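You operate a simulated robot arm through the tools that you are given. There is no shell and no other tool. Be economical: measure what you need, move in short steps, check, and stop when the job is done.

You are at the controls of a simulated two-armed robot. One attempt, no reset.

JOB
Air the room: slide open the window by the sofa table.
Fine: curtain back, white pot slid along to the pink one, latch free, window at least half open.
Where things are to end (x, y in the base frame): white pot with a sill plant within 0.06 m of [0.5, -0.43].
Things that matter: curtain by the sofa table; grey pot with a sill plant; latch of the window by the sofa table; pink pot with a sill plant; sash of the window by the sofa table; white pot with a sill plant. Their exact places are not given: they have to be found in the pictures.

Only the result counts: the job must be done as asked and must still hold three seconds after the hand-in. Knocking over, shifting, dropping, spilling or breaking anything else fails it.

ROBOT AND FRAMES
Two 7-joint arms with fingered hands on one trunk, on a base that drives. Base frame: it is fixed to the floor where the robot stands at the start and does not move with it; the origin is under the middle of the robot, x ahead of it, y to its left, z up. Units: m, degrees, N and s.
The left shoulder is at the start at [0.07, 0.142, 1.314], the right one opposite. With the tool pointing down near the work surface each hand reaches from about 0.4 to 0.8 m from the robot's upright axis, wherever it stands, measured 20 degrees to its own side. Places, roughly: curtain by the sofa table [0.8, -0.1, 1.7]; latch of the window by the sofa table [0.4, -0.6, 1.3]; sash of the window by the sofa table [0.6, -0.5, 1.6]. Payload 3.6 kg a hand.
The tool frame of a hand sits at the grasp point between the pads (the TCP): z along the fingers, y along the line on which they close. The tips reach 0.025 m beyond it. The gripper opens to 0.088 m. The gripper's body begins 0.029 m behind the TCP. The gripper is a hand of 5 fingers: y runs from the thumb to the fingers, the wrist lies at [-0.013, -0.097, -0.162] in the tool frame.
Orientation is told as [roll, pitch, yaw] about the base's x, y, z axes, in that order, counted from this pose: with the fingers straight down and the wrist toward the robot, the tool's x, y and z point along [0, 1, 0], [1, 0, 0] and [0, 0, -1] of the base frame.

CONTROLS
- The arms move only by the tool apply_moves. It takes "left_moves", "right_moves" or both (then of equal length, played together; a hand with none holds still); each is a list of rows, each an object (a shift or turn left out is 0) with "translation": the shift along the tool's x, y, z in units of 30 mm (1.0 is 30 mm), a list of three; "rot": the turn, a rotation vector about the tool's x, y, z in units of 8 degrees (1.0 is 8 degrees), a list of three. In form: [{"translation": [x, y, z], "rot": [rx, ry, rz]}, ...]. A call has 1 to 10 rows; each row shifts and turns the commanded pose from where the row before left it, along the tool's axes as they then stand. A call with a number of a shift or a turn outside -1 to 1 is refused whole. A row lasts 0.2 s, in which the tool goes at most 0.05 m and 8.6 degrees; a call with a longer step from one row to the next is refused whole. A pose out of reach is approached as far as the arm can. The call stops where the force on the tool passes 90 N (or 10 N more than at its start, if that is more) or the arm is blocked; 0.2 s more then pass. In this call time passes only in rows, and 0.2 s behind the last. It gives the time, the measured TCP pose, the force on the tool (base axes), the opening and the grip force at its end, in the units of the frame above (readings bear some noise), with the torque about the TCP (base axes, N m) and any sound that the robot's microphone picked up.
- Cameras (640 x 400 px; columns grow to the right, rows downward): "scene" is now at [0.1126, -0.0634, 1.5526]; the picture's right is [-0.72, -0.70, 0.00], its down [-0.33, 0.34, -0.88] and it looks along [0.61, -0.63, -0.48] (base axes); focal length 253 px, centre (320, 200). "left" rides on the left gripper at [-0.059, -0.079, -0.105] in its tool frame; the picture's right is [-0.73, -0.32, 0.61], its down [0.62, -0.68, 0.38] and it looks along [0.29, 0.66, 0.70] (tool axes); focal length 234 px, centre (320, 200). "right" rides on the right gripper at [0.059, -0.079, -0.105] in its tool frame; the picture's right is [-0.73, 0.32, -0.61], its down [-0.62, -0.68, 0.38] and it looks along [-0.29, 0.66, 0.70] (tool axes); focal length 234 px, centre (320, 200).
- camera(camera): a new picture of that camera. No time passes.
- lift_body(by): slides the trunk up (or, below 0, down) by that many m; the arms and the scene camera ride with it, the base frame stays. It gives what a move gives, with no picture.
- base_move(legs): drives the robot by 1 to 6 legs, each [ahead, left, turn to the left] in m, m and degrees, along the robot's own axes; the way and the turn of a leg run together, so that a leg with both is an arc; at most 1.5 m and 180 degrees a leg. The arms and the cameras ride along, it lands a little off, and it stops where it bumps. It gives what a move gives.
- move_fingers(index, middle, ring, little, thumb_bend, thumb_turn, hand): sets how far each is bent, from 0 (flat) to 1 (curled in); at 0.3 the hand is open as for a grip, at 0.7 the pads meet at the TCP. One left out holds its place. A second passes; each finger stops where it meets its share of the squeeze, and holds until it gets a number again. It is the only way to open and close the hand. It gives what a move gives, with no picture; readings hold the bend of each and the force on index, middle, ring, little, thumb and palm. thumb_turn goes from beside the hand (0) to across from the fingers (1), as for a grip.
- aim_head(pan, tilt): turns the head with the scene camera to pan (to the left, within 86 degrees either way) and tilt (down, from -29 to 69), counted from straight ahead of the robot. It gives what a move gives.
- measure_at(camera, pixels): for up to 12 pixels [column, row] of the newest picture of that camera ("zoom" is the newest enlarged one), the place [x, y, z] in the base frame of the surface seen there, good to about 0.002 m. No time passes.
- enlarge(camera, box): a new picture of the part [left, top, right, bottom] of that camera's present view, enlarged. No time passes.
- job_done(): hands the job in; it is judged then, once.

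Go step by step. Measure first, check grasps and placings, and put right what went wrong. The budget is 80 turns and 62 pictures, counting those below and the enlarged ones. Unless the task says otherwise, let go and move clear before handing in, and close with one line.

The tools are called after ">>>" as a command line: name --argument value ..., lists and objects as JSON in quotes. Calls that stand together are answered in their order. apply_moves: Moves the arms, as the interface text tells. Its arguments: {"type":"object","properties":{"left_moves":{"type":"array","items":{"type":"object","properties":{"translation":{"type":"array","items":{"type":"number"}},"rot":{"type":"array","items":{"type":"number"}}}}},"right_moves":{"type":"array","items":{"type":"object","properties":{"translation":{"type":"array","items":{"type":"number"}},"rot":{"type":"array","items":{"type":"number"}}}}}},"required":[]} The other tools are called the same way: lift_body (by) slides the trunk up or down; move_fingers (index, middle, ring, little, thumb_bend, thumb_turn, hand) moves the fingers one by one; base_move (legs) drives the base; aim_head (pan, tilt) turns the head that bears the scene camera; camera (camera) takes a picture; measure_at (camera, pixels) gives the place of the surface under pixels of a picture; enlarge (camera, box) takes an enlarged picture of a part of a camera's view; job_done () hands the job in.

At the start:

```text
t: 0.0
left_ee_pos: [0.5677, -0.0361, 1.15]
left_orientation: [0.0, 0.0, -0.1]
left_force: [0.4, 0.5, -0.7]
left_torque: [0.01, -0.04, 0.01]
left_grip_width: 0.0876
left_finger_force: 0.2
left_shape: jaw
left_bend: [0.3, 0.3, 0.3, 0.3, 0.3, 0.98]
left_finger forces: [0.0, 0.1, 0.0, 0.0, 0.0, 0.0]
right_ee_pos: [0.3896, -0.4132, 1.1488]
right_orientation: [0.0, 0.1, 0.0]
right_force: [-0.3, -0.7, 0.3]
right_torque: [0.03, 0.03, 0.0]
right_grip_width: 0.0876
right_finger_force: 0.1
right_shape: jaw
right_bend: [0.3, 0.3, 0.3, 0.3, 0.3, 0.98]
right_finger forces: [0.0, 0.0, 0.0, 0.0, 0.0, 0.0]
trunk travel left (down, up): [-0.85, 0.09]
robot x, y, heading: [0.0021, -0.0005, -0.1]
head pan, tilt: [-45.7, 28.6]
```

scene: 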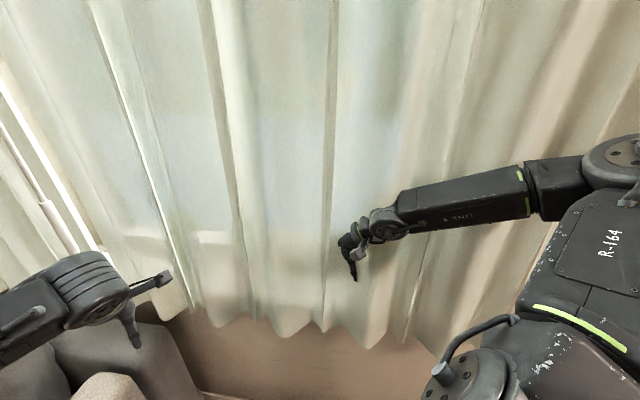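
right: 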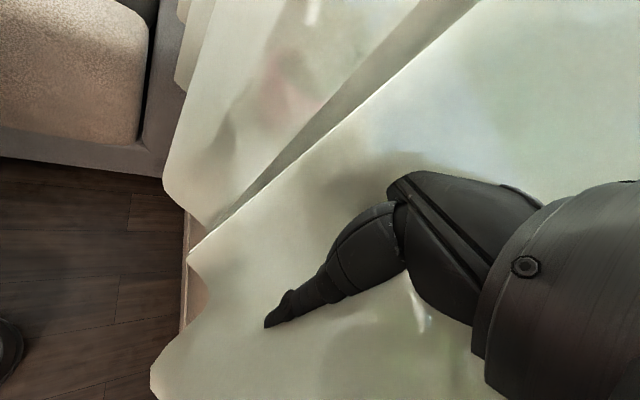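
left: 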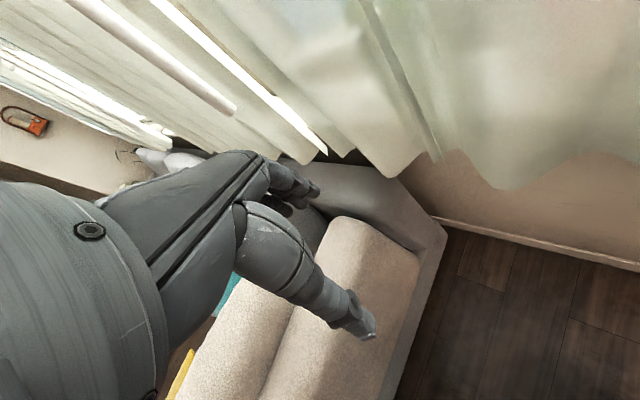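

The curtain covers the window in the scene picture, with its left edge near column 100–190 and a wand near (40,190). I'll look up and measure the curtain.

>>> measure_at --camera "scene" --pixels '[[40, 190], [85, 215], [120, 200], [190, 300], [230, 150], [330, 150], [400, 100], [480, 100], [560, 80], [430, 350], [280, 330], [20, 120]]'

>>> aim_head --pan -45 --tilt -10

>>> camera --camera "scene"

```text
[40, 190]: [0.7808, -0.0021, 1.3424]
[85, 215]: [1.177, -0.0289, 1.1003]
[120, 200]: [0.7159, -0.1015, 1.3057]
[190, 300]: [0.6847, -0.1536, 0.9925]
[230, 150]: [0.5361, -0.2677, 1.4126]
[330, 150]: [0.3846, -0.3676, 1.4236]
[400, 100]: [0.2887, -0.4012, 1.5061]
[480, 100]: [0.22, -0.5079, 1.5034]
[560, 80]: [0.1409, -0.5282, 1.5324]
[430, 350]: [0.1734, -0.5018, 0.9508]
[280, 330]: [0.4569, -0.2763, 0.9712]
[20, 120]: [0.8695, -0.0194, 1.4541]
```

```text
t: 1.1
left_ee_pos: [0.5658, -0.034, 1.1493]
left_orientation: [0.0, 0.0, 0.0]
left_force: [0.0, 0.4, 1.3]
left_torque: [-0.01, -0.04, 0.02]
left_grip_width: 0.0878
left_finger_force: 0.1
left_shape: jaw
left_bend: [0.3, 0.3, 0.3, 0.3, 0.3, 0.98]
left_finger forces: [0.1, 0.1, 0.0, 0.1, 0.0, 0.1]
right_ee_pos: [0.3898, -0.4125, 1.1499]
right_orientation: [0.0, 0.0, -0.1]
right_force: [1.0, -0.2, -0.5]
right_torque: [-0.05, 0.01, 0.01]
right_grip_width: 0.0874
right_finger_force: 0.1
right_shape: jaw
right_bend: [0.3, 0.3, 0.3, 0.3, 0.3, 0.98]
right_finger forces: [0.1, 0.0, 0.1, 0.0, 0.0, 0.0]
trunk travel left (down, up): [-0.85, 0.09]
robot x, y, heading: [0.0001, -0.0019, -0.3]
head pan, tilt: [-45.0, -10.0]
```

```text
58 pictures are left
```

scene: 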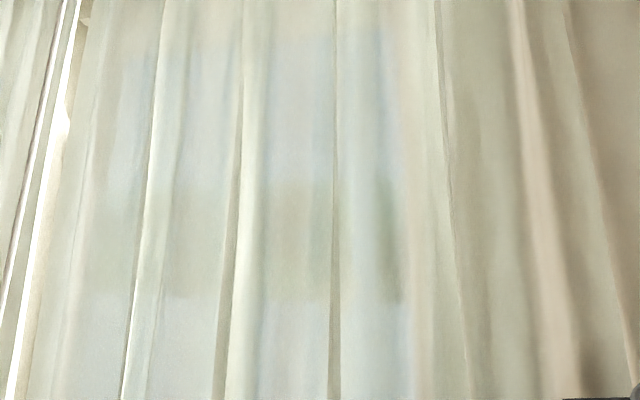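

The curtain plane runs along about (0.775, 0.63) with its free edge near x≈0.8. I'll look toward the left edge to see the wand and rail.

>>> aim_head --pan -10 --tilt 5

>>> camera --camera "scene"

```text
t: 2.1
left_ee_pos: [0.5668, -0.035, 1.1505]
left_orientation: [0.0, 0.0, -0.1]
left_force: [-0.3, -0.1, -0.1]
left_torque: [0.01, -0.02, 0.01]
left_grip_width: 0.0877
left_finger_force: 0.0
left_shape: jaw
left_bend: [0.3, 0.3, 0.3, 0.3, 0.3, 0.98]
left_finger forces: [0.1, 0.0, 0.1, 0.0, 0.0, 0.0]
right_ee_pos: [0.3899, -0.4123, 1.1494]
right_orientation: [0.0, 0.0, 0.0]
right_force: [1.1, 0.7, -0.4]
right_torque: [-0.01, 0.02, 0.0]
right_grip_width: 0.0876
right_finger_force: 0.1
right_shape: jaw
right_bend: [0.3, 0.3, 0.3, 0.3, 0.3, 0.98]
right_finger forces: [0.0, 0.1, 0.0, 0.0, 0.0, 0.0]
trunk travel left (down, up): [-0.85, 0.09]
robot x, y, heading: [0.0004, -0.0004, -0.1]
head pan, tilt: [-10.0, 5.0]
```

```text
57 pictures are left
```

scene: 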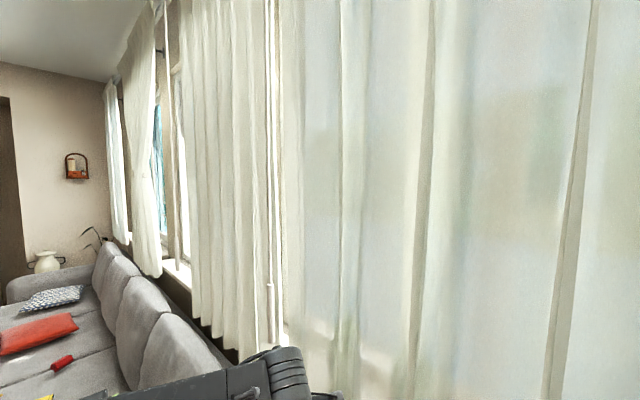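

A draw wand hangs at column ~268–275 down to row ~320 next to the near curtain's edge. I'll measure it and enlarge.

>>> measure_at --camera "scene" --pixels '[[270, 320], [270, 300], [271, 250], [271, 150], [272, 50], [278, 100], [290, 100], [290, 250], [240, 200], [320, 200], [255, 310], [166, 200]]'

>>> enlarge --camera "scene" --box '[180, 180, 400, 400]'

>>> aim_head --pan -15 --tilt -29

>>> camera --camera "scene"

```text
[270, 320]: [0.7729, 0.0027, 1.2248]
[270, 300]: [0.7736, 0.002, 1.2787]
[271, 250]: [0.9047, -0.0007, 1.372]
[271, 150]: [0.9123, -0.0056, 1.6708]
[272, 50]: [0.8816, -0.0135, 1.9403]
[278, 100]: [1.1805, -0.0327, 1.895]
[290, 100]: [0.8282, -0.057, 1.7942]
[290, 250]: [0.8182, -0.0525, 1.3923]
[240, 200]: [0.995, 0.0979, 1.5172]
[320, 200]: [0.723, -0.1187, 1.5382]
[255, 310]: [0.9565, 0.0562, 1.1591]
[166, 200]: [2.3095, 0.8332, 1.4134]
```

```text
1.82 times, centred on (290, 290) of scene
```

zoom: 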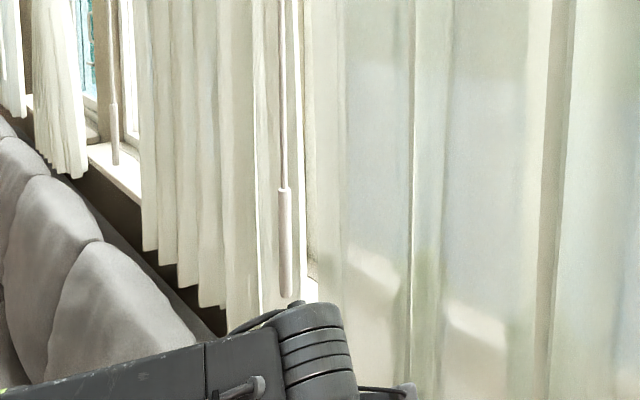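

```text
t: 3.0
left_ee_pos: [0.5667, -0.0351, 1.1496]
left_orientation: [0.1, 0.0, 0.1]
left_force: [-0.1, 0.3, -0.2]
left_torque: [0.0, 0.01, -0.03]
left_grip_width: 0.0877
left_finger_force: 0.0
left_shape: jaw
left_bend: [0.3, 0.3, 0.3, 0.3, 0.3, 0.98]
left_finger forces: [0.0, 0.0, 0.0, 0.1, 0.0, 0.0]
right_ee_pos: [0.3898, -0.4124, 1.1501]
right_orientation: [0.1, 0.0, 0.0]
right_force: [0.6, 0.2, -0.5]
right_torque: [-0.01, -0.02, -0.01]
right_grip_width: 0.0876
right_finger_force: 0.0
right_shape: jaw
right_bend: [0.3, 0.3, 0.3, 0.3, 0.3, 0.98]
right_finger forces: [0.0, 0.0, 0.0, 0.0, 0.0, 0.0]
trunk travel left (down, up): [-0.85, 0.09]
robot x, y, heading: [0.0003, -0.0016, -0.0]
head pan, tilt: [-15.0, -28.6]
```

```text
55 pictures are left
```

scene: 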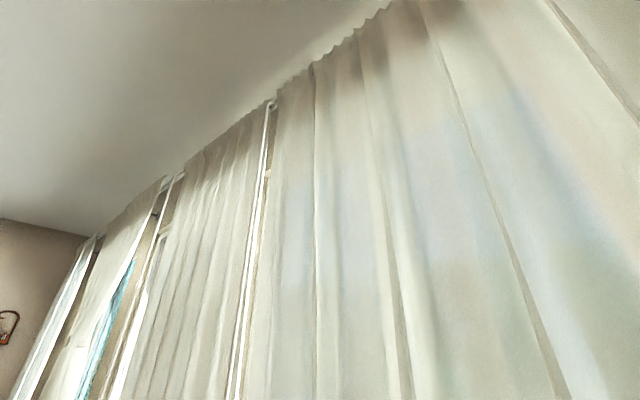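

The wand handle is near (0.773, 0.002) at z≈1.15–1.35, attached to the leading edge of the near curtain, so the curtain opens toward −x−y. I'll check the surroundings on the right side and at the floor before moving.

>>> aim_head --pan -86 --tilt 30

>>> camera --camera "scene"

>>> aim_head --pan 0 --tilt 50

>>> camera --camera "scene"

```text
t: 4.5
left_ee_pos: [0.5657, -0.0357, 1.149]
left_orientation: [0.0, 0.0, 0.0]
left_force: [1.0, 0.1, 0.6]
left_torque: [-0.01, 0.0, 0.0]
left_grip_width: 0.0878
left_finger_force: 0.0
left_shape: jaw
left_bend: [0.3, 0.3, 0.3, 0.3, 0.3, 0.98]
left_finger forces: [0.0, 0.0, 0.0, 0.0, 0.1, 0.0]
right_ee_pos: [0.3899, -0.4126, 1.1496]
right_orientation: [0.0, 0.0, 0.1]
right_force: [0.3, -0.4, 0.6]
right_torque: [-0.03, 0.03, -0.01]
right_grip_width: 0.0874
right_finger_force: 0.1
right_shape: jaw
right_bend: [0.3, 0.3, 0.3, 0.3, 0.3, 0.98]
right_finger forces: [0.0, 0.0, 0.1, 0.0, 0.1, 0.1]
trunk travel left (down, up): [-0.85, 0.09]
robot x, y, heading: [-0.003, -0.0011, 0.1]
head pan, tilt: [-85.9, 30.0]
```

```text
54 pictures are left
```

scene: 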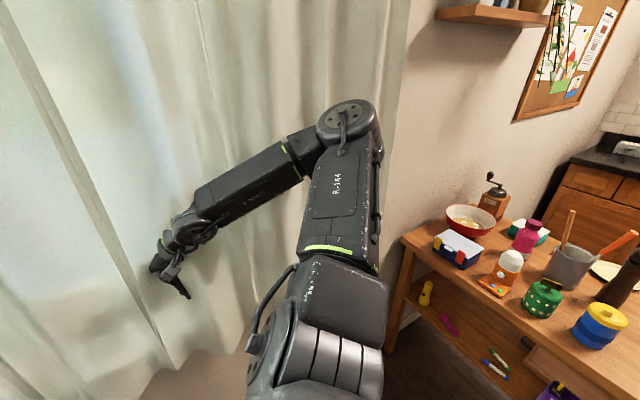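

```text
t: 6.1
left_ee_pos: [0.5662, -0.0342, 1.1503]
left_orientation: [0.0, 0.0, 0.0]
left_force: [0.0, 0.3, 0.6]
left_torque: [0.03, -0.01, 0.02]
left_grip_width: 0.0878
left_finger_force: 0.1
left_shape: jaw
left_bend: [0.3, 0.3, 0.3, 0.3, 0.3, 0.98]
left_finger forces: [0.1, 0.1, 0.1, 0.0, 0.1, 0.1]
right_ee_pos: [0.3908, -0.4122, 1.1492]
right_orientation: [-0.1, 0.0, 0.1]
right_force: [-0.7, 0.2, 0.0]
right_torque: [0.02, 0.03, 0.02]
right_grip_width: 0.0874
right_finger_force: 0.1
right_shape: jaw
right_bend: [0.3, 0.3, 0.3, 0.3, 0.3, 0.98]
right_finger forces: [0.0, 0.0, 0.0, 0.1, 0.1, 0.1]
trunk travel left (down, up): [-0.85, 0.09]
robot x, y, heading: [0.0026, 0.0011, 0.2]
head pan, tilt: [0.0, 50.0]
```

```text
53 pictures are left
```

scene: 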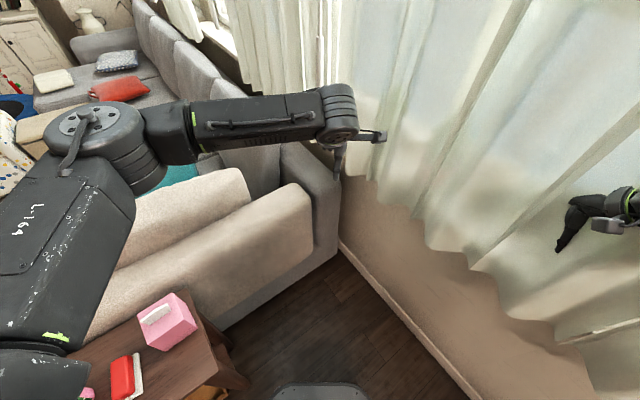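

The kitchen bench is off to the right rear and the sofa side table sits to the left, so I'll use mostly arm motion. First I turn the left hand horizontal (fingers toward the wall) and back the right hand off the curtain.

>>> apply_moves --left_moves '[{"rot": [-0.451, -0.709, -0.451]}, {"rot": [-0.451, -0.709, -0.451]}, {"rot": [-0.451, -0.709, -0.451]}, {"rot": [-0.451, -0.709, -0.451]}, {"rot": [-0.451, -0.709, -0.451]}, {"rot": [-0.451, -0.709, -0.451]}, {"rot": [-0.451, -0.709, -0.451]}]' --right_moves '[{"translation": [0.775, -0.63, 0]}, {"translation": [0.775, -0.63, 0]}, {"translation": [0.775, -0.63, 0]}, {"translation": [0.775, -0.63, 0]}, {}, {}, {}]'

>>> apply_moves --left_moves '[{"rot": [-0.451, -0.709, -0.451]}, {"rot": [-0.451, -0.709, -0.451]}, {"rot": [-0.451, -0.709, -0.451]}, {"rot": [-0.451, -0.709, -0.451]}, {"rot": [-0.451, -0.709, -0.451]}, {"rot": [-0.451, -0.709, -0.451]}, {"rot": [-0.451, -0.709, -0.451]}]'

>>> aim_head --pan -8 --tilt 25

>>> camera --camera "scene"

>>> camera --camera "left"

```text
t: 7.7
left_ee_pos: [0.567, -0.0352, 1.1501]
left_orientation: [-45.1, -13.8, 32.4]
left_force: [0.5, -0.7, 1.0]
left_torque: [-0.02, 0.01, 0.01]
left_grip_width: 0.0873
left_finger_force: 0.0
left_shape: jaw
left_bend: [0.3, 0.3, 0.3, 0.3, 0.3, 0.98]
left_finger forces: [0.0, 0.0, 0.0, 0.1, 0.0, 0.0]
right_ee_pos: [0.3483, -0.3576, 1.1492]
right_orientation: [0.1, 0.1, 0.0]
right_force: [1.1, -1.1, 0.5]
right_torque: [-0.01, -0.02, -0.03]
right_grip_width: 0.0876
right_finger_force: 0.1
right_shape: jaw
right_bend: [0.3, 0.3, 0.3, 0.3, 0.3, 0.98]
right_finger forces: [0.0, 0.0, 0.0, 0.0, 0.1, 0.1]
right hand out of reach, approached as far as the arm can: row 3, 4
trunk travel left (down, up): [-0.85, 0.09]
robot x, y, heading: [0.0002, 0.0008, 0.3]
head pan, tilt: [0.0, 50.0]
```

```text
t: 9.3
left_ee_pos: [0.6084, -0.027, 1.148]
left_orientation: [-84.1, -3.4, 60.9]
left_force: [0.5, 0.5, -0.1]
left_torque: [-0.01, -0.04, 0.01]
left_grip_width: 0.0875
left_finger_force: 0.0
left_shape: jaw
left_bend: [0.3, 0.3, 0.3, 0.3, 0.3, 0.98]
left_finger forces: [0.0, 0.0, 0.1, 0.0, 0.1, 0.0]
left hand out of reach, approached as far as the arm can: row 2, 3, 4
right_ee_pos: [0.348, -0.3582, 1.1493]
right_orientation: [0.1, 0.0, 0.0]
right_force: [0.6, -0.2, -0.1]
right_torque: [0.04, -0.01, 0.03]
right_grip_width: 0.0877
right_finger_force: 0.0
right_shape: jaw
right_bend: [0.3, 0.3, 0.3, 0.3, 0.3, 0.98]
right_finger forces: [0.0, 0.0, 0.0, 0.1, 0.1, 0.0]
trunk travel left (down, up): [-0.85, 0.09]
robot x, y, heading: [0.0046, 0.0018, 0.2]
head pan, tilt: [0.0, 50.0]
```

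```text
t: 10.2
left_ee_pos: [0.6083, -0.0261, 1.1466]
left_orientation: [-84.2, -3.3, 61.0]
left_force: [0.2, 0.6, 0.4]
left_torque: [0.0, 0.0, -0.02]
left_grip_width: 0.0877
left_finger_force: 0.1
left_shape: jaw
left_bend: [0.3, 0.3, 0.3, 0.3, 0.3, 0.98]
left_finger forces: [0.1, 0.1, 0.0, 0.0, 0.0, 0.1]
right_ee_pos: [0.3491, -0.3569, 1.1497]
right_orientation: [-0.1, 0.2, -0.1]
right_force: [-0.1, 0.3, 0.3]
right_torque: [0.02, -0.02, 0.05]
right_grip_width: 0.0876
right_finger_force: 0.1
right_shape: jaw
right_bend: [0.3, 0.3, 0.3, 0.3, 0.3, 0.98]
right_finger forces: [0.1, 0.0, 0.0, 0.0, 0.0, 0.1]
trunk travel left (down, up): [-0.85, 0.09]
robot x, y, heading: [-0.0002, 0.0012, 0.2]
head pan, tilt: [-8.0, 25.0]
```

```text
52 pictures are left
```

scene: 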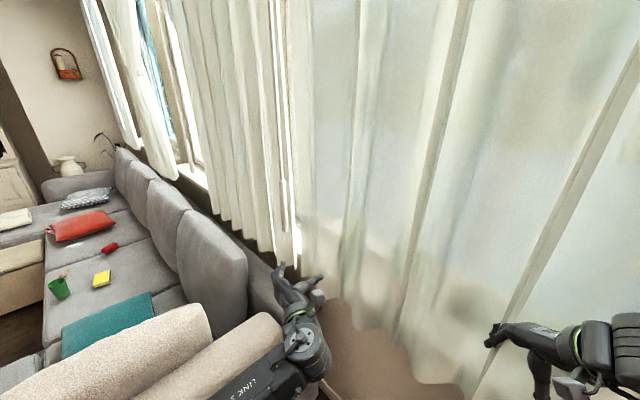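

```text
51 pictures are left
```

left: 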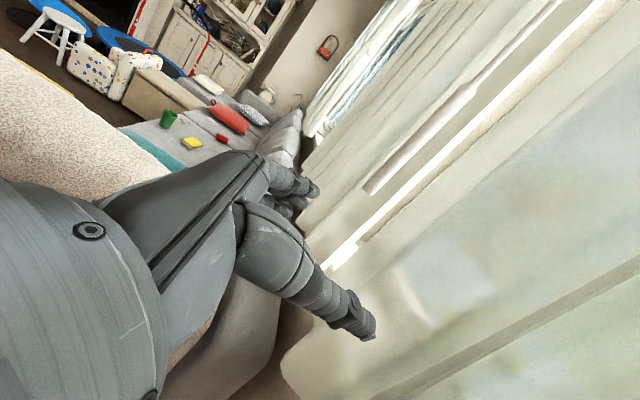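

The left hand is now horizontal; in the left picture the wand handle runs from (372,188) to (470,90). I'll measure it precisely.

>>> measure_at --camera "left" --pixels '[[374, 186], [400, 161], [430, 131], [460, 101], [366, 190], [345, 255], [310, 215]]'

>>> measure_at --camera "scene" --pixels '[[283, 180], [283, 200], [284, 215], [285, 228], [300, 180], [345, 290]]'

```text
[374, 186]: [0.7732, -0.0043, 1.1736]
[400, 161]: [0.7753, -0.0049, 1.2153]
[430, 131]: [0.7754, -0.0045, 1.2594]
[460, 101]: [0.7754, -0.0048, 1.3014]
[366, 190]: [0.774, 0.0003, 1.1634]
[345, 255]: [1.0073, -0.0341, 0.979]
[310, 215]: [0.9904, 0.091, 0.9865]
```

```text
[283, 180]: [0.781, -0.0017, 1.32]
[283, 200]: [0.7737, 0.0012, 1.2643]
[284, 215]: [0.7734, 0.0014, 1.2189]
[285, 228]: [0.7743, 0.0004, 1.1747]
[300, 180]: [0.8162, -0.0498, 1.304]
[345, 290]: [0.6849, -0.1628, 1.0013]
```

The handle's axis is about (0.782, 0.001), z 1.16–1.31. I'll move the left hand to a pre-grasp at about (0.71, 0.04, 1.24).

>>> apply_moves --left_moves '[{"translation": [-0.767, 0.933, 0.417]}, {"translation": [-0.767, 0.933, 0.417]}, {"translation": [-0.767, 0.933, 0.417]}, {"translation": [-0.767, 0.933, 0.417]}]'

>>> camera --camera "left"

```text
t: 11.2
left_ee_pos: [0.7105, 0.0396, 1.2403]
left_orientation: [-84.1, -3.3, 60.9]
left_force: [-0.5, -1.1, 0.0]
left_torque: [-0.01, 0.02, -0.02]
left_grip_width: 0.0878
left_finger_force: 0.1
left_shape: jaw
left_bend: [0.3, 0.3, 0.3, 0.3, 0.3, 0.98]
left_finger forces: [0.0, 0.1, 0.0, 0.0, 0.0, 0.0]
right_ee_pos: [0.3485, -0.356, 1.1496]
right_orientation: [0.2, 0.1, 0.0]
right_force: [-0.4, -0.1, -0.3]
right_torque: [-0.01, -0.03, 0.03]
right_grip_width: 0.0875
right_finger_force: 0.0
right_shape: jaw
right_bend: [0.3, 0.3, 0.3, 0.3, 0.3, 0.98]
right_finger forces: [0.0, 0.0, 0.0, 0.0, 0.1, 0.1]
trunk travel left (down, up): [-0.85, 0.09]
robot x, y, heading: [-0.003, 0.0003, 0.0]
head pan, tilt: [-8.0, 25.0]
```

```text
50 pictures are left
```

left: 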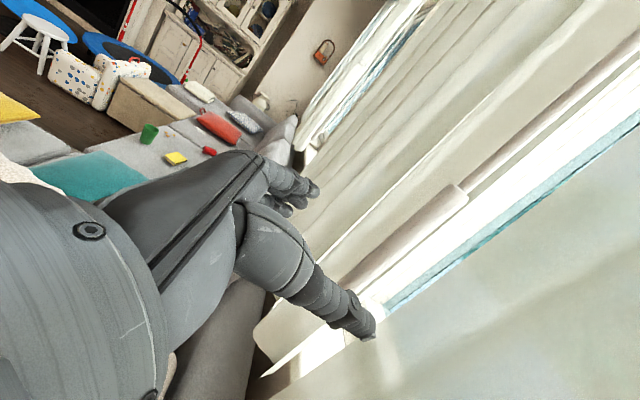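

The hand is at the pre-grasp and the wand lies between fingers and thumb ahead. I'll advance 0.08 m and close.

>>> apply_moves --left_moves '[{"translation": [-0.094, 0.01, 0.93]}, {"translation": [-0.094, 0.01, 0.93]}, {"translation": [-0.094, 0.01, 0.93]}]'

>>> move_fingers --hand "left" --index 0.75 --middle 0.75 --ring 0.75 --little 0.75 --thumb_bend 0.75 --thumb_turn 1.0

>>> camera --camera "left"

```text
t: 12.0
left_ee_pos: [0.7851, -0.0024, 1.2396]
left_orientation: [-84.2, -3.3, 60.9]
left_force: [0.2, -0.3, 0.5]
left_torque: [0.0, 0.0, 0.0]
left_grip_width: 0.088
left_finger_force: 0.0
left_shape: jaw
left_bend: [0.3, 0.3, 0.3, 0.3, 0.3, 0.98]
left_finger forces: [0.1, 0.0, 0.0, 0.0, 0.0, 0.0]
right_ee_pos: [0.348, -0.3576, 1.1499]
right_orientation: [0.0, 0.1, 0.1]
right_force: [-0.7, 0.2, 0.7]
right_torque: [0.01, 0.02, 0.01]
right_grip_width: 0.0878
right_finger_force: 0.0
right_shape: jaw
right_bend: [0.3, 0.3, 0.3, 0.3, 0.3, 0.98]
right_finger forces: [0.0, 0.0, 0.1, 0.0, 0.0, 0.0]
trunk travel left (down, up): [-0.85, 0.09]
robot x, y, heading: [0.0, 0.0015, -0.2]
head pan, tilt: [-8.0, 25.0]
```

```text
t: 13.0
left_ee_pos: [0.7862, -0.0025, 1.2384]
left_orientation: [-84.1, -3.3, 60.9]
left_force: [1.7, -3.1, -1.0]
left_torque: [0.08, -0.22, -0.02]
left_grip_width: 0.0001
left_finger_force: 6.9
left_shape: fingers
left_bend: [0.74, 0.75, 0.75, 0.73, 0.71, 1.0]
left_finger forces: [0.0, 0.0, 1.0, 5.7, 6.2, 0.0]
right_ee_pos: [0.3488, -0.3586, 1.1506]
right_orientation: [0.0, 0.1, 0.1]
right_force: [-0.4, -0.3, -0.5]
right_torque: [0.0, -0.03, 0.01]
right_grip_width: 0.0876
right_finger_force: 0.0
right_shape: jaw
right_bend: [0.3, 0.3, 0.3, 0.3, 0.3, 0.98]
right_finger forces: [0.0, 0.0, 0.0, 0.1, 0.1, 0.0]
trunk travel left (down, up): [-0.85, 0.09]
robot x, y, heading: [-0.0047, 0.0029, 0.1]
head pan, tilt: [-8.0, 25.0]
```

```text
49 pictures are left
```

left: 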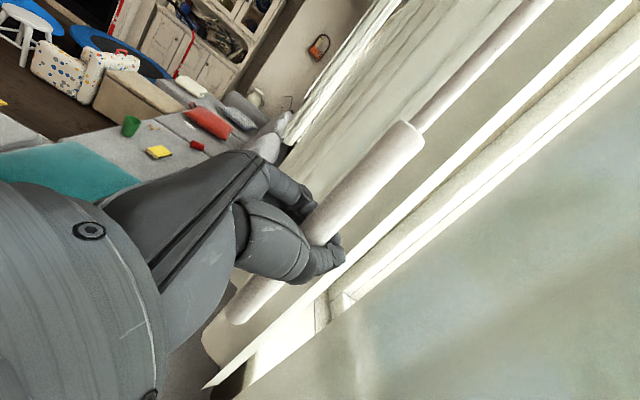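

The wand appears held in the curled fingers (forces on ring, little, thumb). I'll test by pulling 0.09 m along the wall.

>>> apply_moves --left_moves '[{"translation": [-0.014, -0.927, -0.375]}, {"translation": [-0.014, -0.927, -0.375]}, {"translation": [-0.014, -0.927, -0.375]}]'

>>> camera --camera "scene"

>>> camera --camera "left"

```text
t: 13.8
left_ee_pos: [0.7294, -0.0397, 1.244]
left_orientation: [-84.4, -4.9, 62.8]
left_force: [10.0, -12.3, -3.8]
left_torque: [0.04, -0.23, 0.12]
left_grip_width: 0.0001
left_finger_force: 9.7
left_shape: fingers
left_bend: [0.75, 0.75, 0.74, 0.74, 0.68, 1.0]
left_finger forces: [0.0, 0.2, 3.4, 3.7, 11.6, 0.1]
right_ee_pos: [0.3507, -0.3608, 1.1484]
right_orientation: [0.2, 0.3, 0.0]
right_force: [0.4, 0.5, 0.3]
right_torque: [-0.02, -0.01, -0.07]
right_grip_width: 0.0878
right_finger_force: 0.0
right_shape: jaw
right_bend: [0.3, 0.3, 0.3, 0.3, 0.3, 0.98]
right_finger forces: [0.0, 0.0, 0.1, 0.0, 0.0, 0.1]
trunk travel left (down, up): [-0.85, 0.09]
robot x, y, heading: [0.0035, -0.0046, 0.1]
head pan, tilt: [-8.0, 25.0]
```

```text
48 pictures are left
```

scene: 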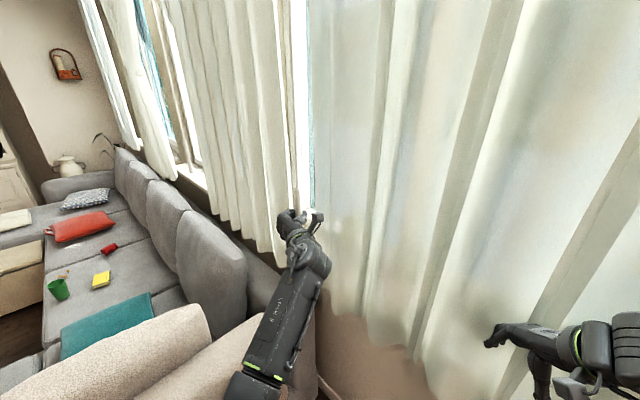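

```text
47 pictures are left
```

left: 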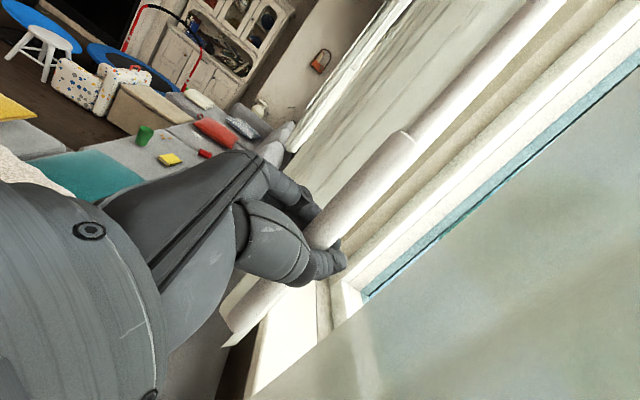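

The curtain follows, but the force (10,−12 N) shows my pull line isn't parallel to the rail. I'll measure the wall's true direction.

>>> measure_at --camera "scene" --pixels '[[298, 170], [309, 170], [325, 390], [335, 399], [200, 180], [270, 245], [225, 218], [188, 120], [315, 150], [400, 345], [360, 310], [620, 150]]'

>>> aim_head --pan -40 --tilt -29

>>> camera --camera "scene"

```text
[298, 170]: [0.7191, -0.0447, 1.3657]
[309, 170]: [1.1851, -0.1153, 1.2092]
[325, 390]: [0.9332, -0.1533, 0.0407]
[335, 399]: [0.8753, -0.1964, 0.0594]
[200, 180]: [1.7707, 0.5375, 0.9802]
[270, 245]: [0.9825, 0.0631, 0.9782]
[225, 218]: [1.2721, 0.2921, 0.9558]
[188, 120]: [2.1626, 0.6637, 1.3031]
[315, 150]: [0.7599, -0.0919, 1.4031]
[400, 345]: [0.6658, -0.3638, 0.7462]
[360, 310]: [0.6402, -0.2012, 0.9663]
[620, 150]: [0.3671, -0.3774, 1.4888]
```

```text
t: 15.0
left_ee_pos: [0.7262, -0.0409, 1.2363]
left_orientation: [-83.9, -5.2, 62.6]
left_force: [8.6, -11.9, 11.6]
left_torque: [0.01, -0.12, 0.15]
left_grip_width: 0.0
left_finger_force: 10.7
left_shape: fingers
left_bend: [0.75, 0.75, 0.74, 0.74, 0.68, 0.98]
left_finger forces: [0.0, 0.9, 3.1, 3.7, 13.3, 0.0]
right_ee_pos: [0.3483, -0.3608, 1.1497]
right_orientation: [0.2, 0.1, 0.0]
right_force: [0.7, 0.5, -0.4]
right_torque: [-0.02, 0.0, 0.01]
right_grip_width: 0.0877
right_finger_force: 0.1
right_shape: jaw
right_bend: [0.3, 0.3, 0.3, 0.3, 0.3, 0.98]
right_finger forces: [0.0, 0.1, 0.0, 0.1, 0.0, 0.0]
trunk travel left (down, up): [-0.85, 0.09]
robot x, y, heading: [-0.0016, -0.0009, 0.2]
head pan, tilt: [-40.0, -28.6]
```

```text
46 pictures are left
```

scene: 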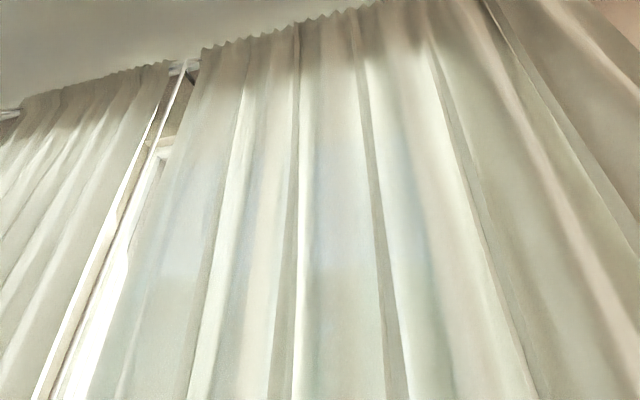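

>>> measure_at --camera "scene" --pixels '[[210, 60], [255, 45], [310, 30], [360, 18], [180, 68], [60, 90], [130, 78], [190, 80], [520, 60], [400, 20], [160, 150], [20, 110]]'

```text
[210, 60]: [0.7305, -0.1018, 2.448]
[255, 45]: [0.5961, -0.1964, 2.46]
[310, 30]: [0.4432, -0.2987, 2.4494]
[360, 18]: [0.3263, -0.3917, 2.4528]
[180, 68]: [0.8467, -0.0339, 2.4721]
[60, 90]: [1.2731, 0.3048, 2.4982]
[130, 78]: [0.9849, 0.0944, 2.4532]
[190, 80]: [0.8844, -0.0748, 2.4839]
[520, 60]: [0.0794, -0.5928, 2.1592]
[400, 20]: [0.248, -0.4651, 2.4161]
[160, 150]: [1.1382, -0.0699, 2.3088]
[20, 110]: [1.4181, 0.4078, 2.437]
```

The rail runs at ~36.4° (u = (0.804, 0.595)). I'll keep pulling along −u, slowly yawing the hand toward facing the wall.

>>> apply_moves --left_moves '[{"translation": [-0.03, -0.895, -0.446], "rot": [0.35, 0, 0]}, {"translation": [-0.03, -0.916, -0.402], "rot": [0.35, 0, 0]}, {"translation": [-0.03, -0.934, -0.357], "rot": [0.35, 0, 0]}, {"translation": [-0.03, -0.951, -0.311], "rot": [0.35, 0, 0]}, {"translation": [-0.03, -0.965, -0.264], "rot": [0.35, 0, 0]}, {"translation": [-0.03, -0.976, -0.216], "rot": [0.35, 0, 0]}, {"translation": [-0.03, -0.986, -0.168], "rot": [0.35, 0, 0]}, {"translation": [-0.03, -0.993, -0.12], "rot": [0.35, 0, 0]}]'

>>> aim_head --pan -30 --tilt 15

>>> camera --camera "scene"

>>> camera --camera "left"

```text
t: 16.5
left_ee_pos: [0.606, -0.1162, 1.2508]
left_orientation: [-82.5, -10.1, 48.6]
left_force: [8.9, -12.0, -9.9]
left_torque: [0.07, -0.03, 0.11]
left_grip_width: 0.0078
left_finger_force: 11.7
left_shape: fingers
left_bend: [0.74, 0.74, 0.74, 0.75, 0.61, 1.0]
left_finger forces: [4.4, 3.4, 2.8, 0.1, 13.3, 0.0]
right_ee_pos: [0.3509, -0.3613, 1.1472]
right_orientation: [0.3, 0.4, -0.1]
right_force: [-0.1, 0.4, -0.5]
right_torque: [0.01, -0.01, 0.01]
right_grip_width: 0.0877
right_finger_force: 0.0
right_shape: jaw
right_bend: [0.3, 0.3, 0.3, 0.3, 0.3, 0.98]
right_finger forces: [0.0, 0.1, 0.1, 0.0, 0.0, 0.0]
trunk travel left (down, up): [-0.85, 0.09]
robot x, y, heading: [-0.002, -0.0021, 0.1]
head pan, tilt: [-40.0, -28.6]
stopped in row 7 (left hand): the arm was blocked; the commanded pose is now the measured one
```

```text
t: 17.6
left_ee_pos: [0.6037, -0.1174, 1.2516]
left_orientation: [-82.6, -10.1, 48.7]
left_force: [11.1, -13.5, -9.1]
left_torque: [0.08, -0.06, 0.14]
left_grip_width: 0.0077
left_finger_force: 12.3
left_shape: fingers
left_bend: [0.74, 0.74, 0.74, 0.75, 0.61, 1.0]
left_finger forces: [4.5, 3.5, 2.4, 0.0, 14.2, 0.0]
right_ee_pos: [0.3524, -0.3611, 1.1467]
right_orientation: [0.3, 0.2, 0.0]
right_force: [0.2, -0.4, -0.5]
right_torque: [0.01, 0.0, 0.02]
right_grip_width: 0.0877
right_finger_force: 0.0
right_shape: jaw
right_bend: [0.3, 0.3, 0.3, 0.3, 0.3, 0.98]
right_finger forces: [0.0, 0.0, 0.0, 0.1, 0.1, 0.0]
trunk travel left (down, up): [-0.85, 0.09]
robot x, y, heading: [0.0001, 0.0017, 0.1]
head pan, tilt: [-30.0, 15.0]
```

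```text
45 pictures are left
```

scene: 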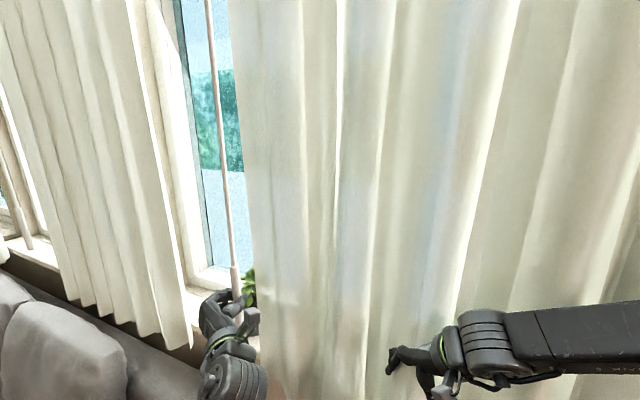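

```text
44 pictures are left
```

left: 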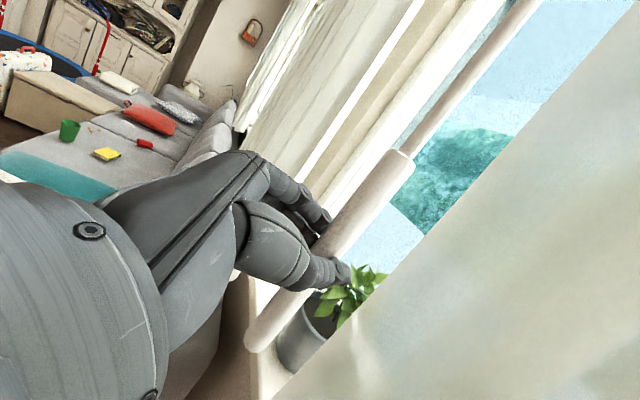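

The curtain has moved ~0.23 m; the grey pot and the window show. The arm blocked at row 7; I'll continue with pure translation along −u (α now ≈ −41°).

>>> apply_moves --left_moves '[{"translation": [0.1, -0.97, -0.22]}, {"translation": [0.1, -0.97, -0.22]}, {"translation": [0.1, -0.97, -0.22]}, {"translation": [0.1, -0.97, -0.22]}, {"translation": [0.1, -0.97, -0.22]}]'

>>> aim_head --pan -86 --tilt 40

>>> camera --camera "scene"

```text
t: 18.2
left_ee_pos: [0.5867, -0.0993, 1.2915]
left_orientation: [-87.0, -21.6, 54.4]
left_force: [-0.4, 0.7, 0.1]
left_torque: [0.02, 0.01, 0.01]
left_grip_width: 0.0001
left_finger_force: 0.0
left_shape: fingers
left_bend: [0.74, 0.75, 0.75, 0.75, 0.71, 1.0]
left_finger forces: [0.0, 0.0, 0.1, 0.0, 0.1, 0.0]
right_ee_pos: [0.3465, -0.3562, 1.1498]
right_orientation: [0.0, 0.0, 0.2]
right_force: [1.1, 0.1, -0.2]
right_torque: [0.01, -0.02, 0.04]
right_grip_width: 0.0878
right_finger_force: 0.0
right_shape: jaw
right_bend: [0.3, 0.3, 0.3, 0.3, 0.3, 0.98]
right_finger forces: [0.1, 0.0, 0.1, 0.0, 0.1, 0.1]
trunk travel left (down, up): [-0.85, 0.09]
robot x, y, heading: [0.0015, 0.0029, -0.0]
head pan, tilt: [-30.0, 15.0]
stopped in row 3 (left hand): the arm was blocked; the commanded pose is now the measured one
```

```text
t: 19.5
left_ee_pos: [0.5873, -0.101, 1.2892]
left_orientation: [-86.8, -21.6, 54.2]
left_force: [0.0, -0.1, -0.8]
left_torque: [0.01, 0.05, 0.01]
left_grip_width: 0.0
left_finger_force: 0.0
left_shape: fingers
left_bend: [0.74, 0.75, 0.75, 0.75, 0.71, 1.0]
left_finger forces: [0.0, 0.0, 0.0, 0.0, 0.0, 0.1]
right_ee_pos: [0.3483, -0.3566, 1.1507]
right_orientation: [0.1, 0.2, 0.1]
right_force: [-0.5, 0.9, 0.2]
right_torque: [0.01, 0.02, 0.04]
right_grip_width: 0.0876
right_finger_force: 0.1
right_shape: jaw
right_bend: [0.3, 0.3, 0.3, 0.3, 0.3, 0.98]
right_finger forces: [0.1, 0.1, 0.0, 0.0, 0.0, 0.0]
trunk travel left (down, up): [-0.85, 0.09]
robot x, y, heading: [-0.0001, 0.0018, 0.2]
head pan, tilt: [-85.9, 40.0]
```

```text
43 pictures are left
```

scene: 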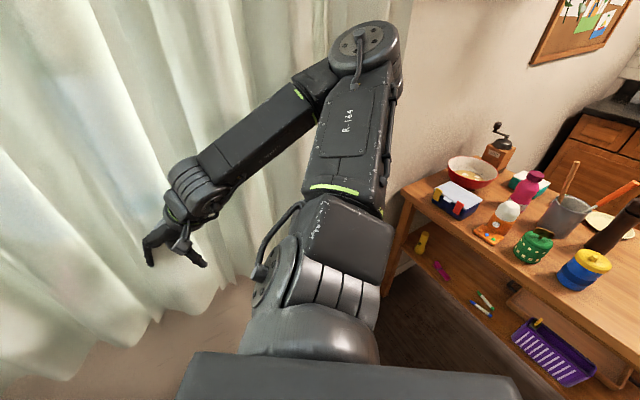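

The wand slipped out (forces zero) because the left arm was at its limit. I'll measure the bench clearance to turn the base toward the wall.

>>> measure_at --camera "scene" --pixels '[[405, 195], [500, 280], [600, 345], [395, 230], [450, 200], [490, 235], [345, 45], [330, 100], [380, 30]]'

>>> camera --camera "left"

```text
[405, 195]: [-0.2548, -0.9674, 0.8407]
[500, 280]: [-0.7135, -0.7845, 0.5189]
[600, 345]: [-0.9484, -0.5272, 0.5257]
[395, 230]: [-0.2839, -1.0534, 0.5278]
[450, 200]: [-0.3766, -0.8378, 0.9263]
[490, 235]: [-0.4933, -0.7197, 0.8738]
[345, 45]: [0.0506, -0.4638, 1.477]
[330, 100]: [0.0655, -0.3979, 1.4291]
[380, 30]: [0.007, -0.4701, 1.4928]
```

```text
42 pictures are left
```

left: 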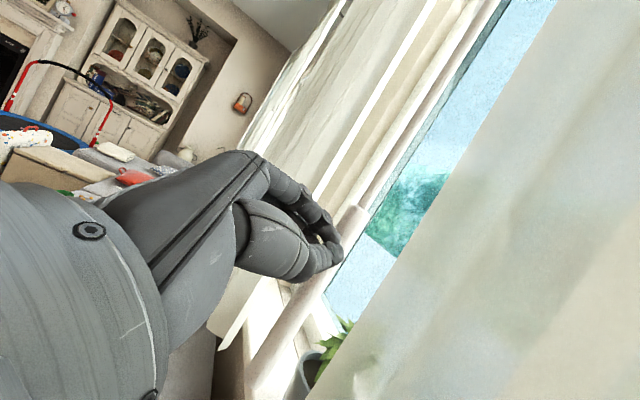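

Bench edge is about 0.85 m away, high enough clearance for turning. I'll check the left side (side table) before turning the base.

>>> aim_head --pan 50 --tilt 60

>>> camera --camera "scene"

```text
t: 21.6
left_ee_pos: [0.5869, -0.101, 1.2886]
left_orientation: [-86.8, -21.5, 54.1]
left_force: [-0.1, -1.1, 0.0]
left_torque: [0.02, 0.02, 0.0]
left_grip_width: 0.0002
left_finger_force: 0.1
left_shape: fingers
left_bend: [0.74, 0.75, 0.75, 0.75, 0.71, 1.0]
left_finger forces: [0.1, 0.0, 0.1, 0.1, 0.0, 0.1]
right_ee_pos: [0.349, -0.3554, 1.1498]
right_orientation: [0.0, 0.1, 0.2]
right_force: [0.2, 0.8, 0.1]
right_torque: [0.01, 0.01, 0.02]
right_grip_width: 0.0876
right_finger_force: 0.1
right_shape: jaw
right_bend: [0.3, 0.3, 0.3, 0.3, 0.3, 0.98]
right_finger forces: [0.1, 0.1, 0.0, 0.1, 0.0, 0.1]
trunk travel left (down, up): [-0.85, 0.09]
robot x, y, heading: [-0.0013, -0.0009, 0.2]
head pan, tilt: [50.0, 60.0]
```

```text
41 pictures are left
```

scene: 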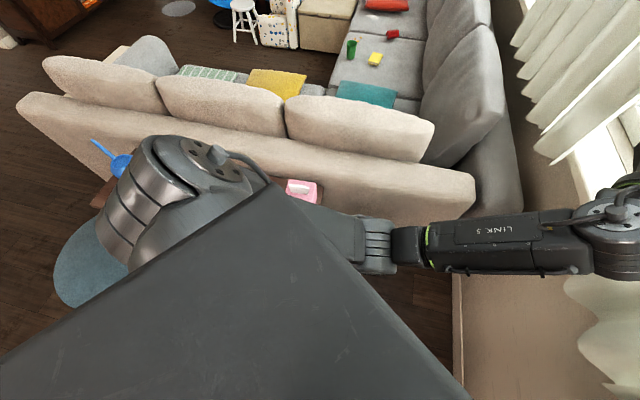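

>>> measure_at --camera "scene" --pixels '[[303, 190], [103, 195], [120, 165], [470, 200], [330, 207], [85, 270], [450, 300], [20, 380], [350, 160]]'

```text
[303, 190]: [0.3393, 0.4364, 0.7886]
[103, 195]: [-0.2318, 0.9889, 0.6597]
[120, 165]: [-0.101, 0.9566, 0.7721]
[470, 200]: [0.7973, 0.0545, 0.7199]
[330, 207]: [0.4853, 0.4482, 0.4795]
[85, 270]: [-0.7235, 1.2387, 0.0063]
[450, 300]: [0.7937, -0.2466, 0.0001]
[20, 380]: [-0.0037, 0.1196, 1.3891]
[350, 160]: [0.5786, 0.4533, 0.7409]
```

The table is against the sofa back to the left and the bench is far enough. I'll back the left hand off, then drive the base back-right and turn 30° to the wall for better reach.

>>> apply_moves --left_moves '[{"translation": [0, 0, -0.9]}, {"translation": [0, 0, -0.9]}]'

>>> move_fingers --hand "left" --index 0.3 --middle 0.3 --ring 0.3 --little 0.3 --thumb_bend 0.3

>>> base_move --legs '[[-0.27, -0.055, 0], [0, 0, -30]]'

>>> aim_head --pan 0 --tilt 15

>>> camera --camera "scene"

```text
t: 22.3
left_ee_pos: [0.5529, -0.051, 1.3632]
left_orientation: [-94.7, -30.7, 60.0]
left_force: [-0.3, 0.9, -0.2]
left_torque: [-0.02, -0.04, 0.0]
left_grip_width: 0.0001
left_finger_force: 0.2
left_shape: fingers
left_bend: [0.74, 0.75, 0.75, 0.75, 0.71, 1.0]
left_finger forces: [0.0, 0.0, 0.0, 0.0, 0.1, 0.0]
right_ee_pos: [0.3491, -0.3554, 1.1493]
right_orientation: [0.0, 0.1, 0.1]
right_force: [-0.8, -0.2, -0.2]
right_torque: [-0.04, 0.01, 0.0]
right_grip_width: 0.0882
right_finger_force: 0.0
right_shape: jaw
right_bend: [0.3, 0.3, 0.3, 0.3, 0.3, 0.98]
right_finger forces: [0.1, 0.1, 0.0, 0.0, 0.1, 0.0]
trunk travel left (down, up): [-0.85, 0.09]
robot x, y, heading: [-0.0018, -0.001, 0.1]
head pan, tilt: [50.0, 60.0]
stopped in row 2 (left hand): the arm was blocked; the commanded pose is now the measured one
```

```text
t: 23.3
left_ee_pos: [0.5537, -0.0525, 1.3612]
left_orientation: [-94.4, -30.6, 59.9]
left_force: [0.6, 0.1, -0.1]
left_torque: [0.04, 0.02, -0.06]
left_grip_width: 0.0844
left_finger_force: 0.1
left_shape: fingers
left_bend: [0.3, 0.3, 0.3, 0.3, 0.3, 0.98]
left_finger forces: [0.1, 0.0, 0.0, 0.0, 0.0, 0.1]
right_ee_pos: [0.3482, -0.356, 1.1498]
right_orientation: [0.0, 0.0, 0.1]
right_force: [-0.4, 0.5, 0.5]
right_torque: [0.0, 0.03, -0.03]
right_grip_width: 0.0874
right_finger_force: 0.0
right_shape: jaw
right_bend: [0.3, 0.3, 0.3, 0.3, 0.3, 0.98]
right_finger forces: [0.0, 0.0, 0.0, 0.1, 0.0, 0.0]
trunk travel left (down, up): [-0.85, 0.09]
robot x, y, heading: [0.0003, -0.0011, 0.1]
head pan, tilt: [50.0, 60.0]
```

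```text
t: 26.7
left_ee_pos: [0.1847, -0.3736, 1.3606]
left_orientation: [-94.3, -30.7, 30.1]
left_force: [0.5, -0.7, -1.9]
left_torque: [0.01, -0.02, -0.01]
left_grip_width: 0.0846
left_finger_force: 0.1
left_shape: fingers
left_bend: [0.3, 0.3, 0.3, 0.3, 0.3, 0.98]
left_finger forces: [0.0, 0.0, 0.0, 0.0, 0.0, 0.0]
right_ee_pos: [-0.1451, -0.5369, 1.1499]
right_orientation: [0.0, 0.0, -29.6]
right_force: [0.0, 0.9, -0.1]
right_torque: [0.01, 0.01, -0.01]
right_grip_width: 0.0877
right_finger_force: 0.0
right_shape: jaw
right_bend: [0.3, 0.3, 0.3, 0.3, 0.3, 0.98]
right_finger forces: [0.0, 0.0, 0.0, 0.1, 0.0, 0.0]
trunk travel left (down, up): [-0.85, 0.09]
robot x, y, heading: [-0.2704, -0.0552, -29.8]
head pan, tilt: [50.0, 60.0]
```

```text
t: 27.9
left_ee_pos: [0.1856, -0.374, 1.3604]
left_orientation: [-94.3, -30.8, 30.1]
left_force: [0.3, 1.0, 0.0]
left_torque: [-0.02, 0.04, -0.04]
left_grip_width: 0.0844
left_finger_force: 0.1
left_shape: fingers
left_bend: [0.3, 0.3, 0.3, 0.3, 0.3, 0.98]
left_finger forces: [0.1, 0.0, 0.0, 0.0, 0.1, 0.1]
right_ee_pos: [-0.1437, -0.5361, 1.1505]
right_orientation: [0.1, 0.1, -29.6]
right_force: [0.3, 0.1, -0.7]
right_torque: [0.0, 0.01, 0.01]
right_grip_width: 0.0876
right_finger_force: 0.1
right_shape: jaw
right_bend: [0.3, 0.3, 0.3, 0.3, 0.3, 0.98]
right_finger forces: [0.0, 0.0, 0.0, 0.0, 0.0, 0.0]
trunk travel left (down, up): [-0.85, 0.09]
robot x, y, heading: [-0.27, -0.0497, -29.4]
head pan, tilt: [0.0, 15.0]
```

```text
40 pictures are left
```

scene: 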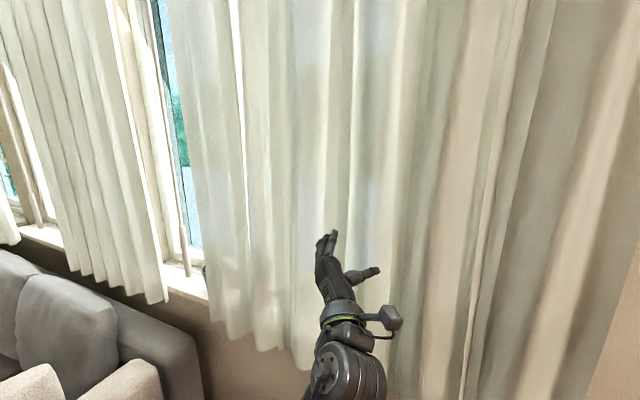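

The base turned well; the wand now shows at about (185,250). I'll measure it and level the left hand's orientation (fingers azimuth −45°).

>>> measure_at --camera "scene" --pixels '[[182, 200], [184, 225], [186, 250], [187, 265], [180, 150], [205, 250], [193, 100]]'

>>> apply_moves --left_moves '[{"rot": [-0.392, 0.204, -0.752]}, {"rot": [-0.392, 0.204, -0.752]}, {"rot": [-0.392, 0.204, -0.752]}, {"rot": [-0.392, 0.204, -0.752]}, {"rot": [-0.392, 0.204, -0.752]}]'

>>> enlarge --camera "scene" --box '[120, 130, 280, 310]'

```text
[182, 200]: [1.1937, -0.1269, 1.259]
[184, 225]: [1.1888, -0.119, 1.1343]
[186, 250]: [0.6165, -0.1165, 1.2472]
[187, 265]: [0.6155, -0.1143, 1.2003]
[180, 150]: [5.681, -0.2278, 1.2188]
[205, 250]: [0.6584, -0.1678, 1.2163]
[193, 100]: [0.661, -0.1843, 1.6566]
```

```text
t: 28.5
left_ee_pos: [0.2214, -0.3522, 1.3356]
left_orientation: [-91.2, -27.5, 39.2]
left_force: [0.1, 0.2, 0.7]
left_torque: [0.0, -0.02, -0.03]
left_grip_width: 0.0844
left_finger_force: 0.1
left_shape: fingers
left_bend: [0.3, 0.3, 0.3, 0.3, 0.3, 0.98]
left_finger forces: [0.0, 0.0, 0.0, 0.0, 0.1, 0.0]
right_ee_pos: [-0.1436, -0.5375, 1.1499]
right_orientation: [0.0, 0.1, -29.6]
right_force: [-0.7, -0.4, 0.0]
right_torque: [0.03, 0.05, 0.01]
right_grip_width: 0.0876
right_finger_force: 0.1
right_shape: jaw
right_bend: [0.3, 0.3, 0.3, 0.3, 0.3, 0.98]
right_finger forces: [0.0, 0.0, 0.0, 0.0, 0.1, 0.1]
trunk travel left (down, up): [-0.85, 0.09]
robot x, y, heading: [-0.27, -0.0517, -29.6]
head pan, tilt: [0.0, 15.0]
stopped in row 2 (left hand): the arm was blocked; the commanded pose is now the measured one
```

```text
2.22 times, centred on (200, 220) of scene
```

zoom: 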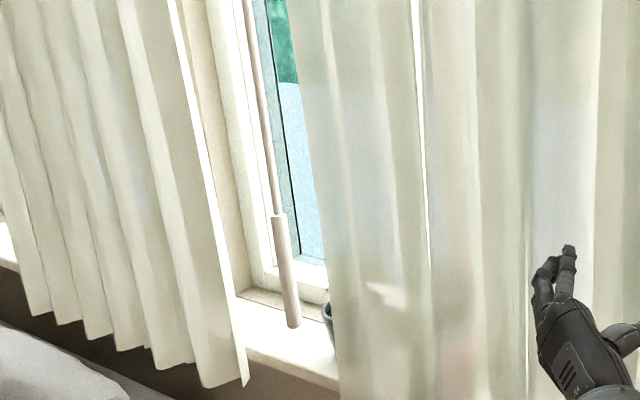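

The arm is folded too tight to turn here; I'll move the hand out toward the wand (handle at about (0.62,−0.117), z 1.17–1.31) first and then rotate.

>>> apply_moves --left_moves '[{"translation": [0.75, 0.91, -0.056]}, {"translation": [0.75, 0.91, -0.056]}, {"translation": [0.75, 0.91, -0.056]}, {"translation": [0.75, 0.91, -0.056]}, {"translation": [0.75, 0.91, -0.056]}, {"translation": [0.75, 0.91, -0.056]}, {"translation": [0.75, 0.91, -0.056]}, {"translation": [0.75, 0.91, -0.056]}, {"translation": [0.75, 0.91, -0.056]}]'

```text
t: 30.5
left_ee_pos: [0.4554, -0.1495, 1.2649]
left_orientation: [-91.2, -27.1, 39.0]
left_force: [-1.1, 0.9, 0.6]
left_torque: [0.0, 0.01, -0.02]
left_grip_width: 0.0844
left_finger_force: 0.1
left_shape: fingers
left_bend: [0.3, 0.3, 0.3, 0.3, 0.3, 0.98]
left_finger forces: [0.0, 0.1, 0.0, 0.0, 0.0, 0.0]
right_ee_pos: [-0.1438, -0.5362, 1.1494]
right_orientation: [0.0, 0.1, -29.7]
right_force: [-0.6, -0.9, -0.8]
right_torque: [0.02, 0.04, 0.0]
right_grip_width: 0.0879
right_finger_force: 0.1
right_shape: jaw
right_bend: [0.3, 0.3, 0.3, 0.3, 0.3, 0.98]
right_finger forces: [0.0, 0.0, 0.2, 0.0, 0.1, 0.1]
trunk travel left (down, up): [-0.85, 0.09]
robot x, y, heading: [-0.2706, -0.0522, -29.8]
head pan, tilt: [0.0, 15.0]
```

>>> apply_moves --left_moves '[{"rot": [-0.187, 0.08, -0.857]}, {"rot": [-0.187, 0.08, -0.857]}, {"rot": [-0.187, 0.08, -0.857]}, {"rot": [-0.187, 0.08, -0.857]}, {"translation": [0.167, 0.94, 0.05]}, {"translation": [0.167, 0.94, 0.05]}, {"translation": [0.167, 0.94, 0.05]}, {"translation": [0.167, 0.94, 0.05]}, {"translation": [0.167, 0.94, 0.05]}]'

>>> camera --camera "left"

```text
t: 32.5
left_ee_pos: [0.5626, -0.0533, 1.2396]
left_orientation: [-90.0, 0.5, 44.7]
left_force: [0.4, 0.4, 0.1]
left_torque: [0.02, 0.01, 0.0]
left_grip_width: 0.0845
left_finger_force: 0.1
left_shape: fingers
left_bend: [0.3, 0.3, 0.3, 0.3, 0.3, 0.98]
left_finger forces: [0.1, 0.0, 0.0, 0.0, 0.0, 0.0]
right_ee_pos: [-0.1438, -0.5368, 1.1502]
right_orientation: [-0.1, 0.1, -29.5]
right_force: [0.2, -0.6, -0.5]
right_torque: [-0.02, 0.0, 0.01]
right_grip_width: 0.0876
right_finger_force: 0.0
right_shape: jaw
right_bend: [0.3, 0.3, 0.3, 0.3, 0.3, 0.98]
right_finger forces: [0.1, 0.1, 0.0, 0.1, 0.0, 0.0]
trunk travel left (down, up): [-0.85, 0.09]
robot x, y, heading: [-0.268, -0.055, -29.7]
head pan, tilt: [0.0, 15.0]
```

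```text
38 pictures are left
```

left: 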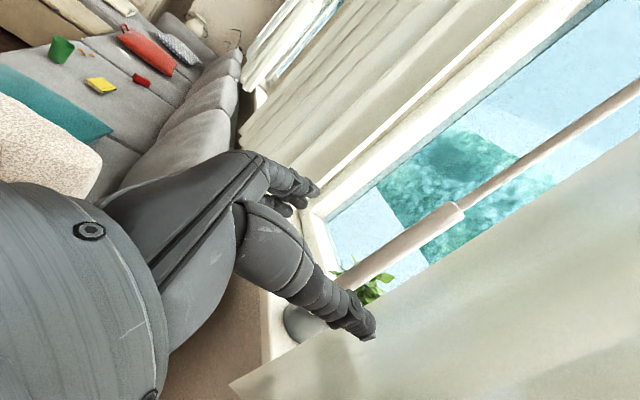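

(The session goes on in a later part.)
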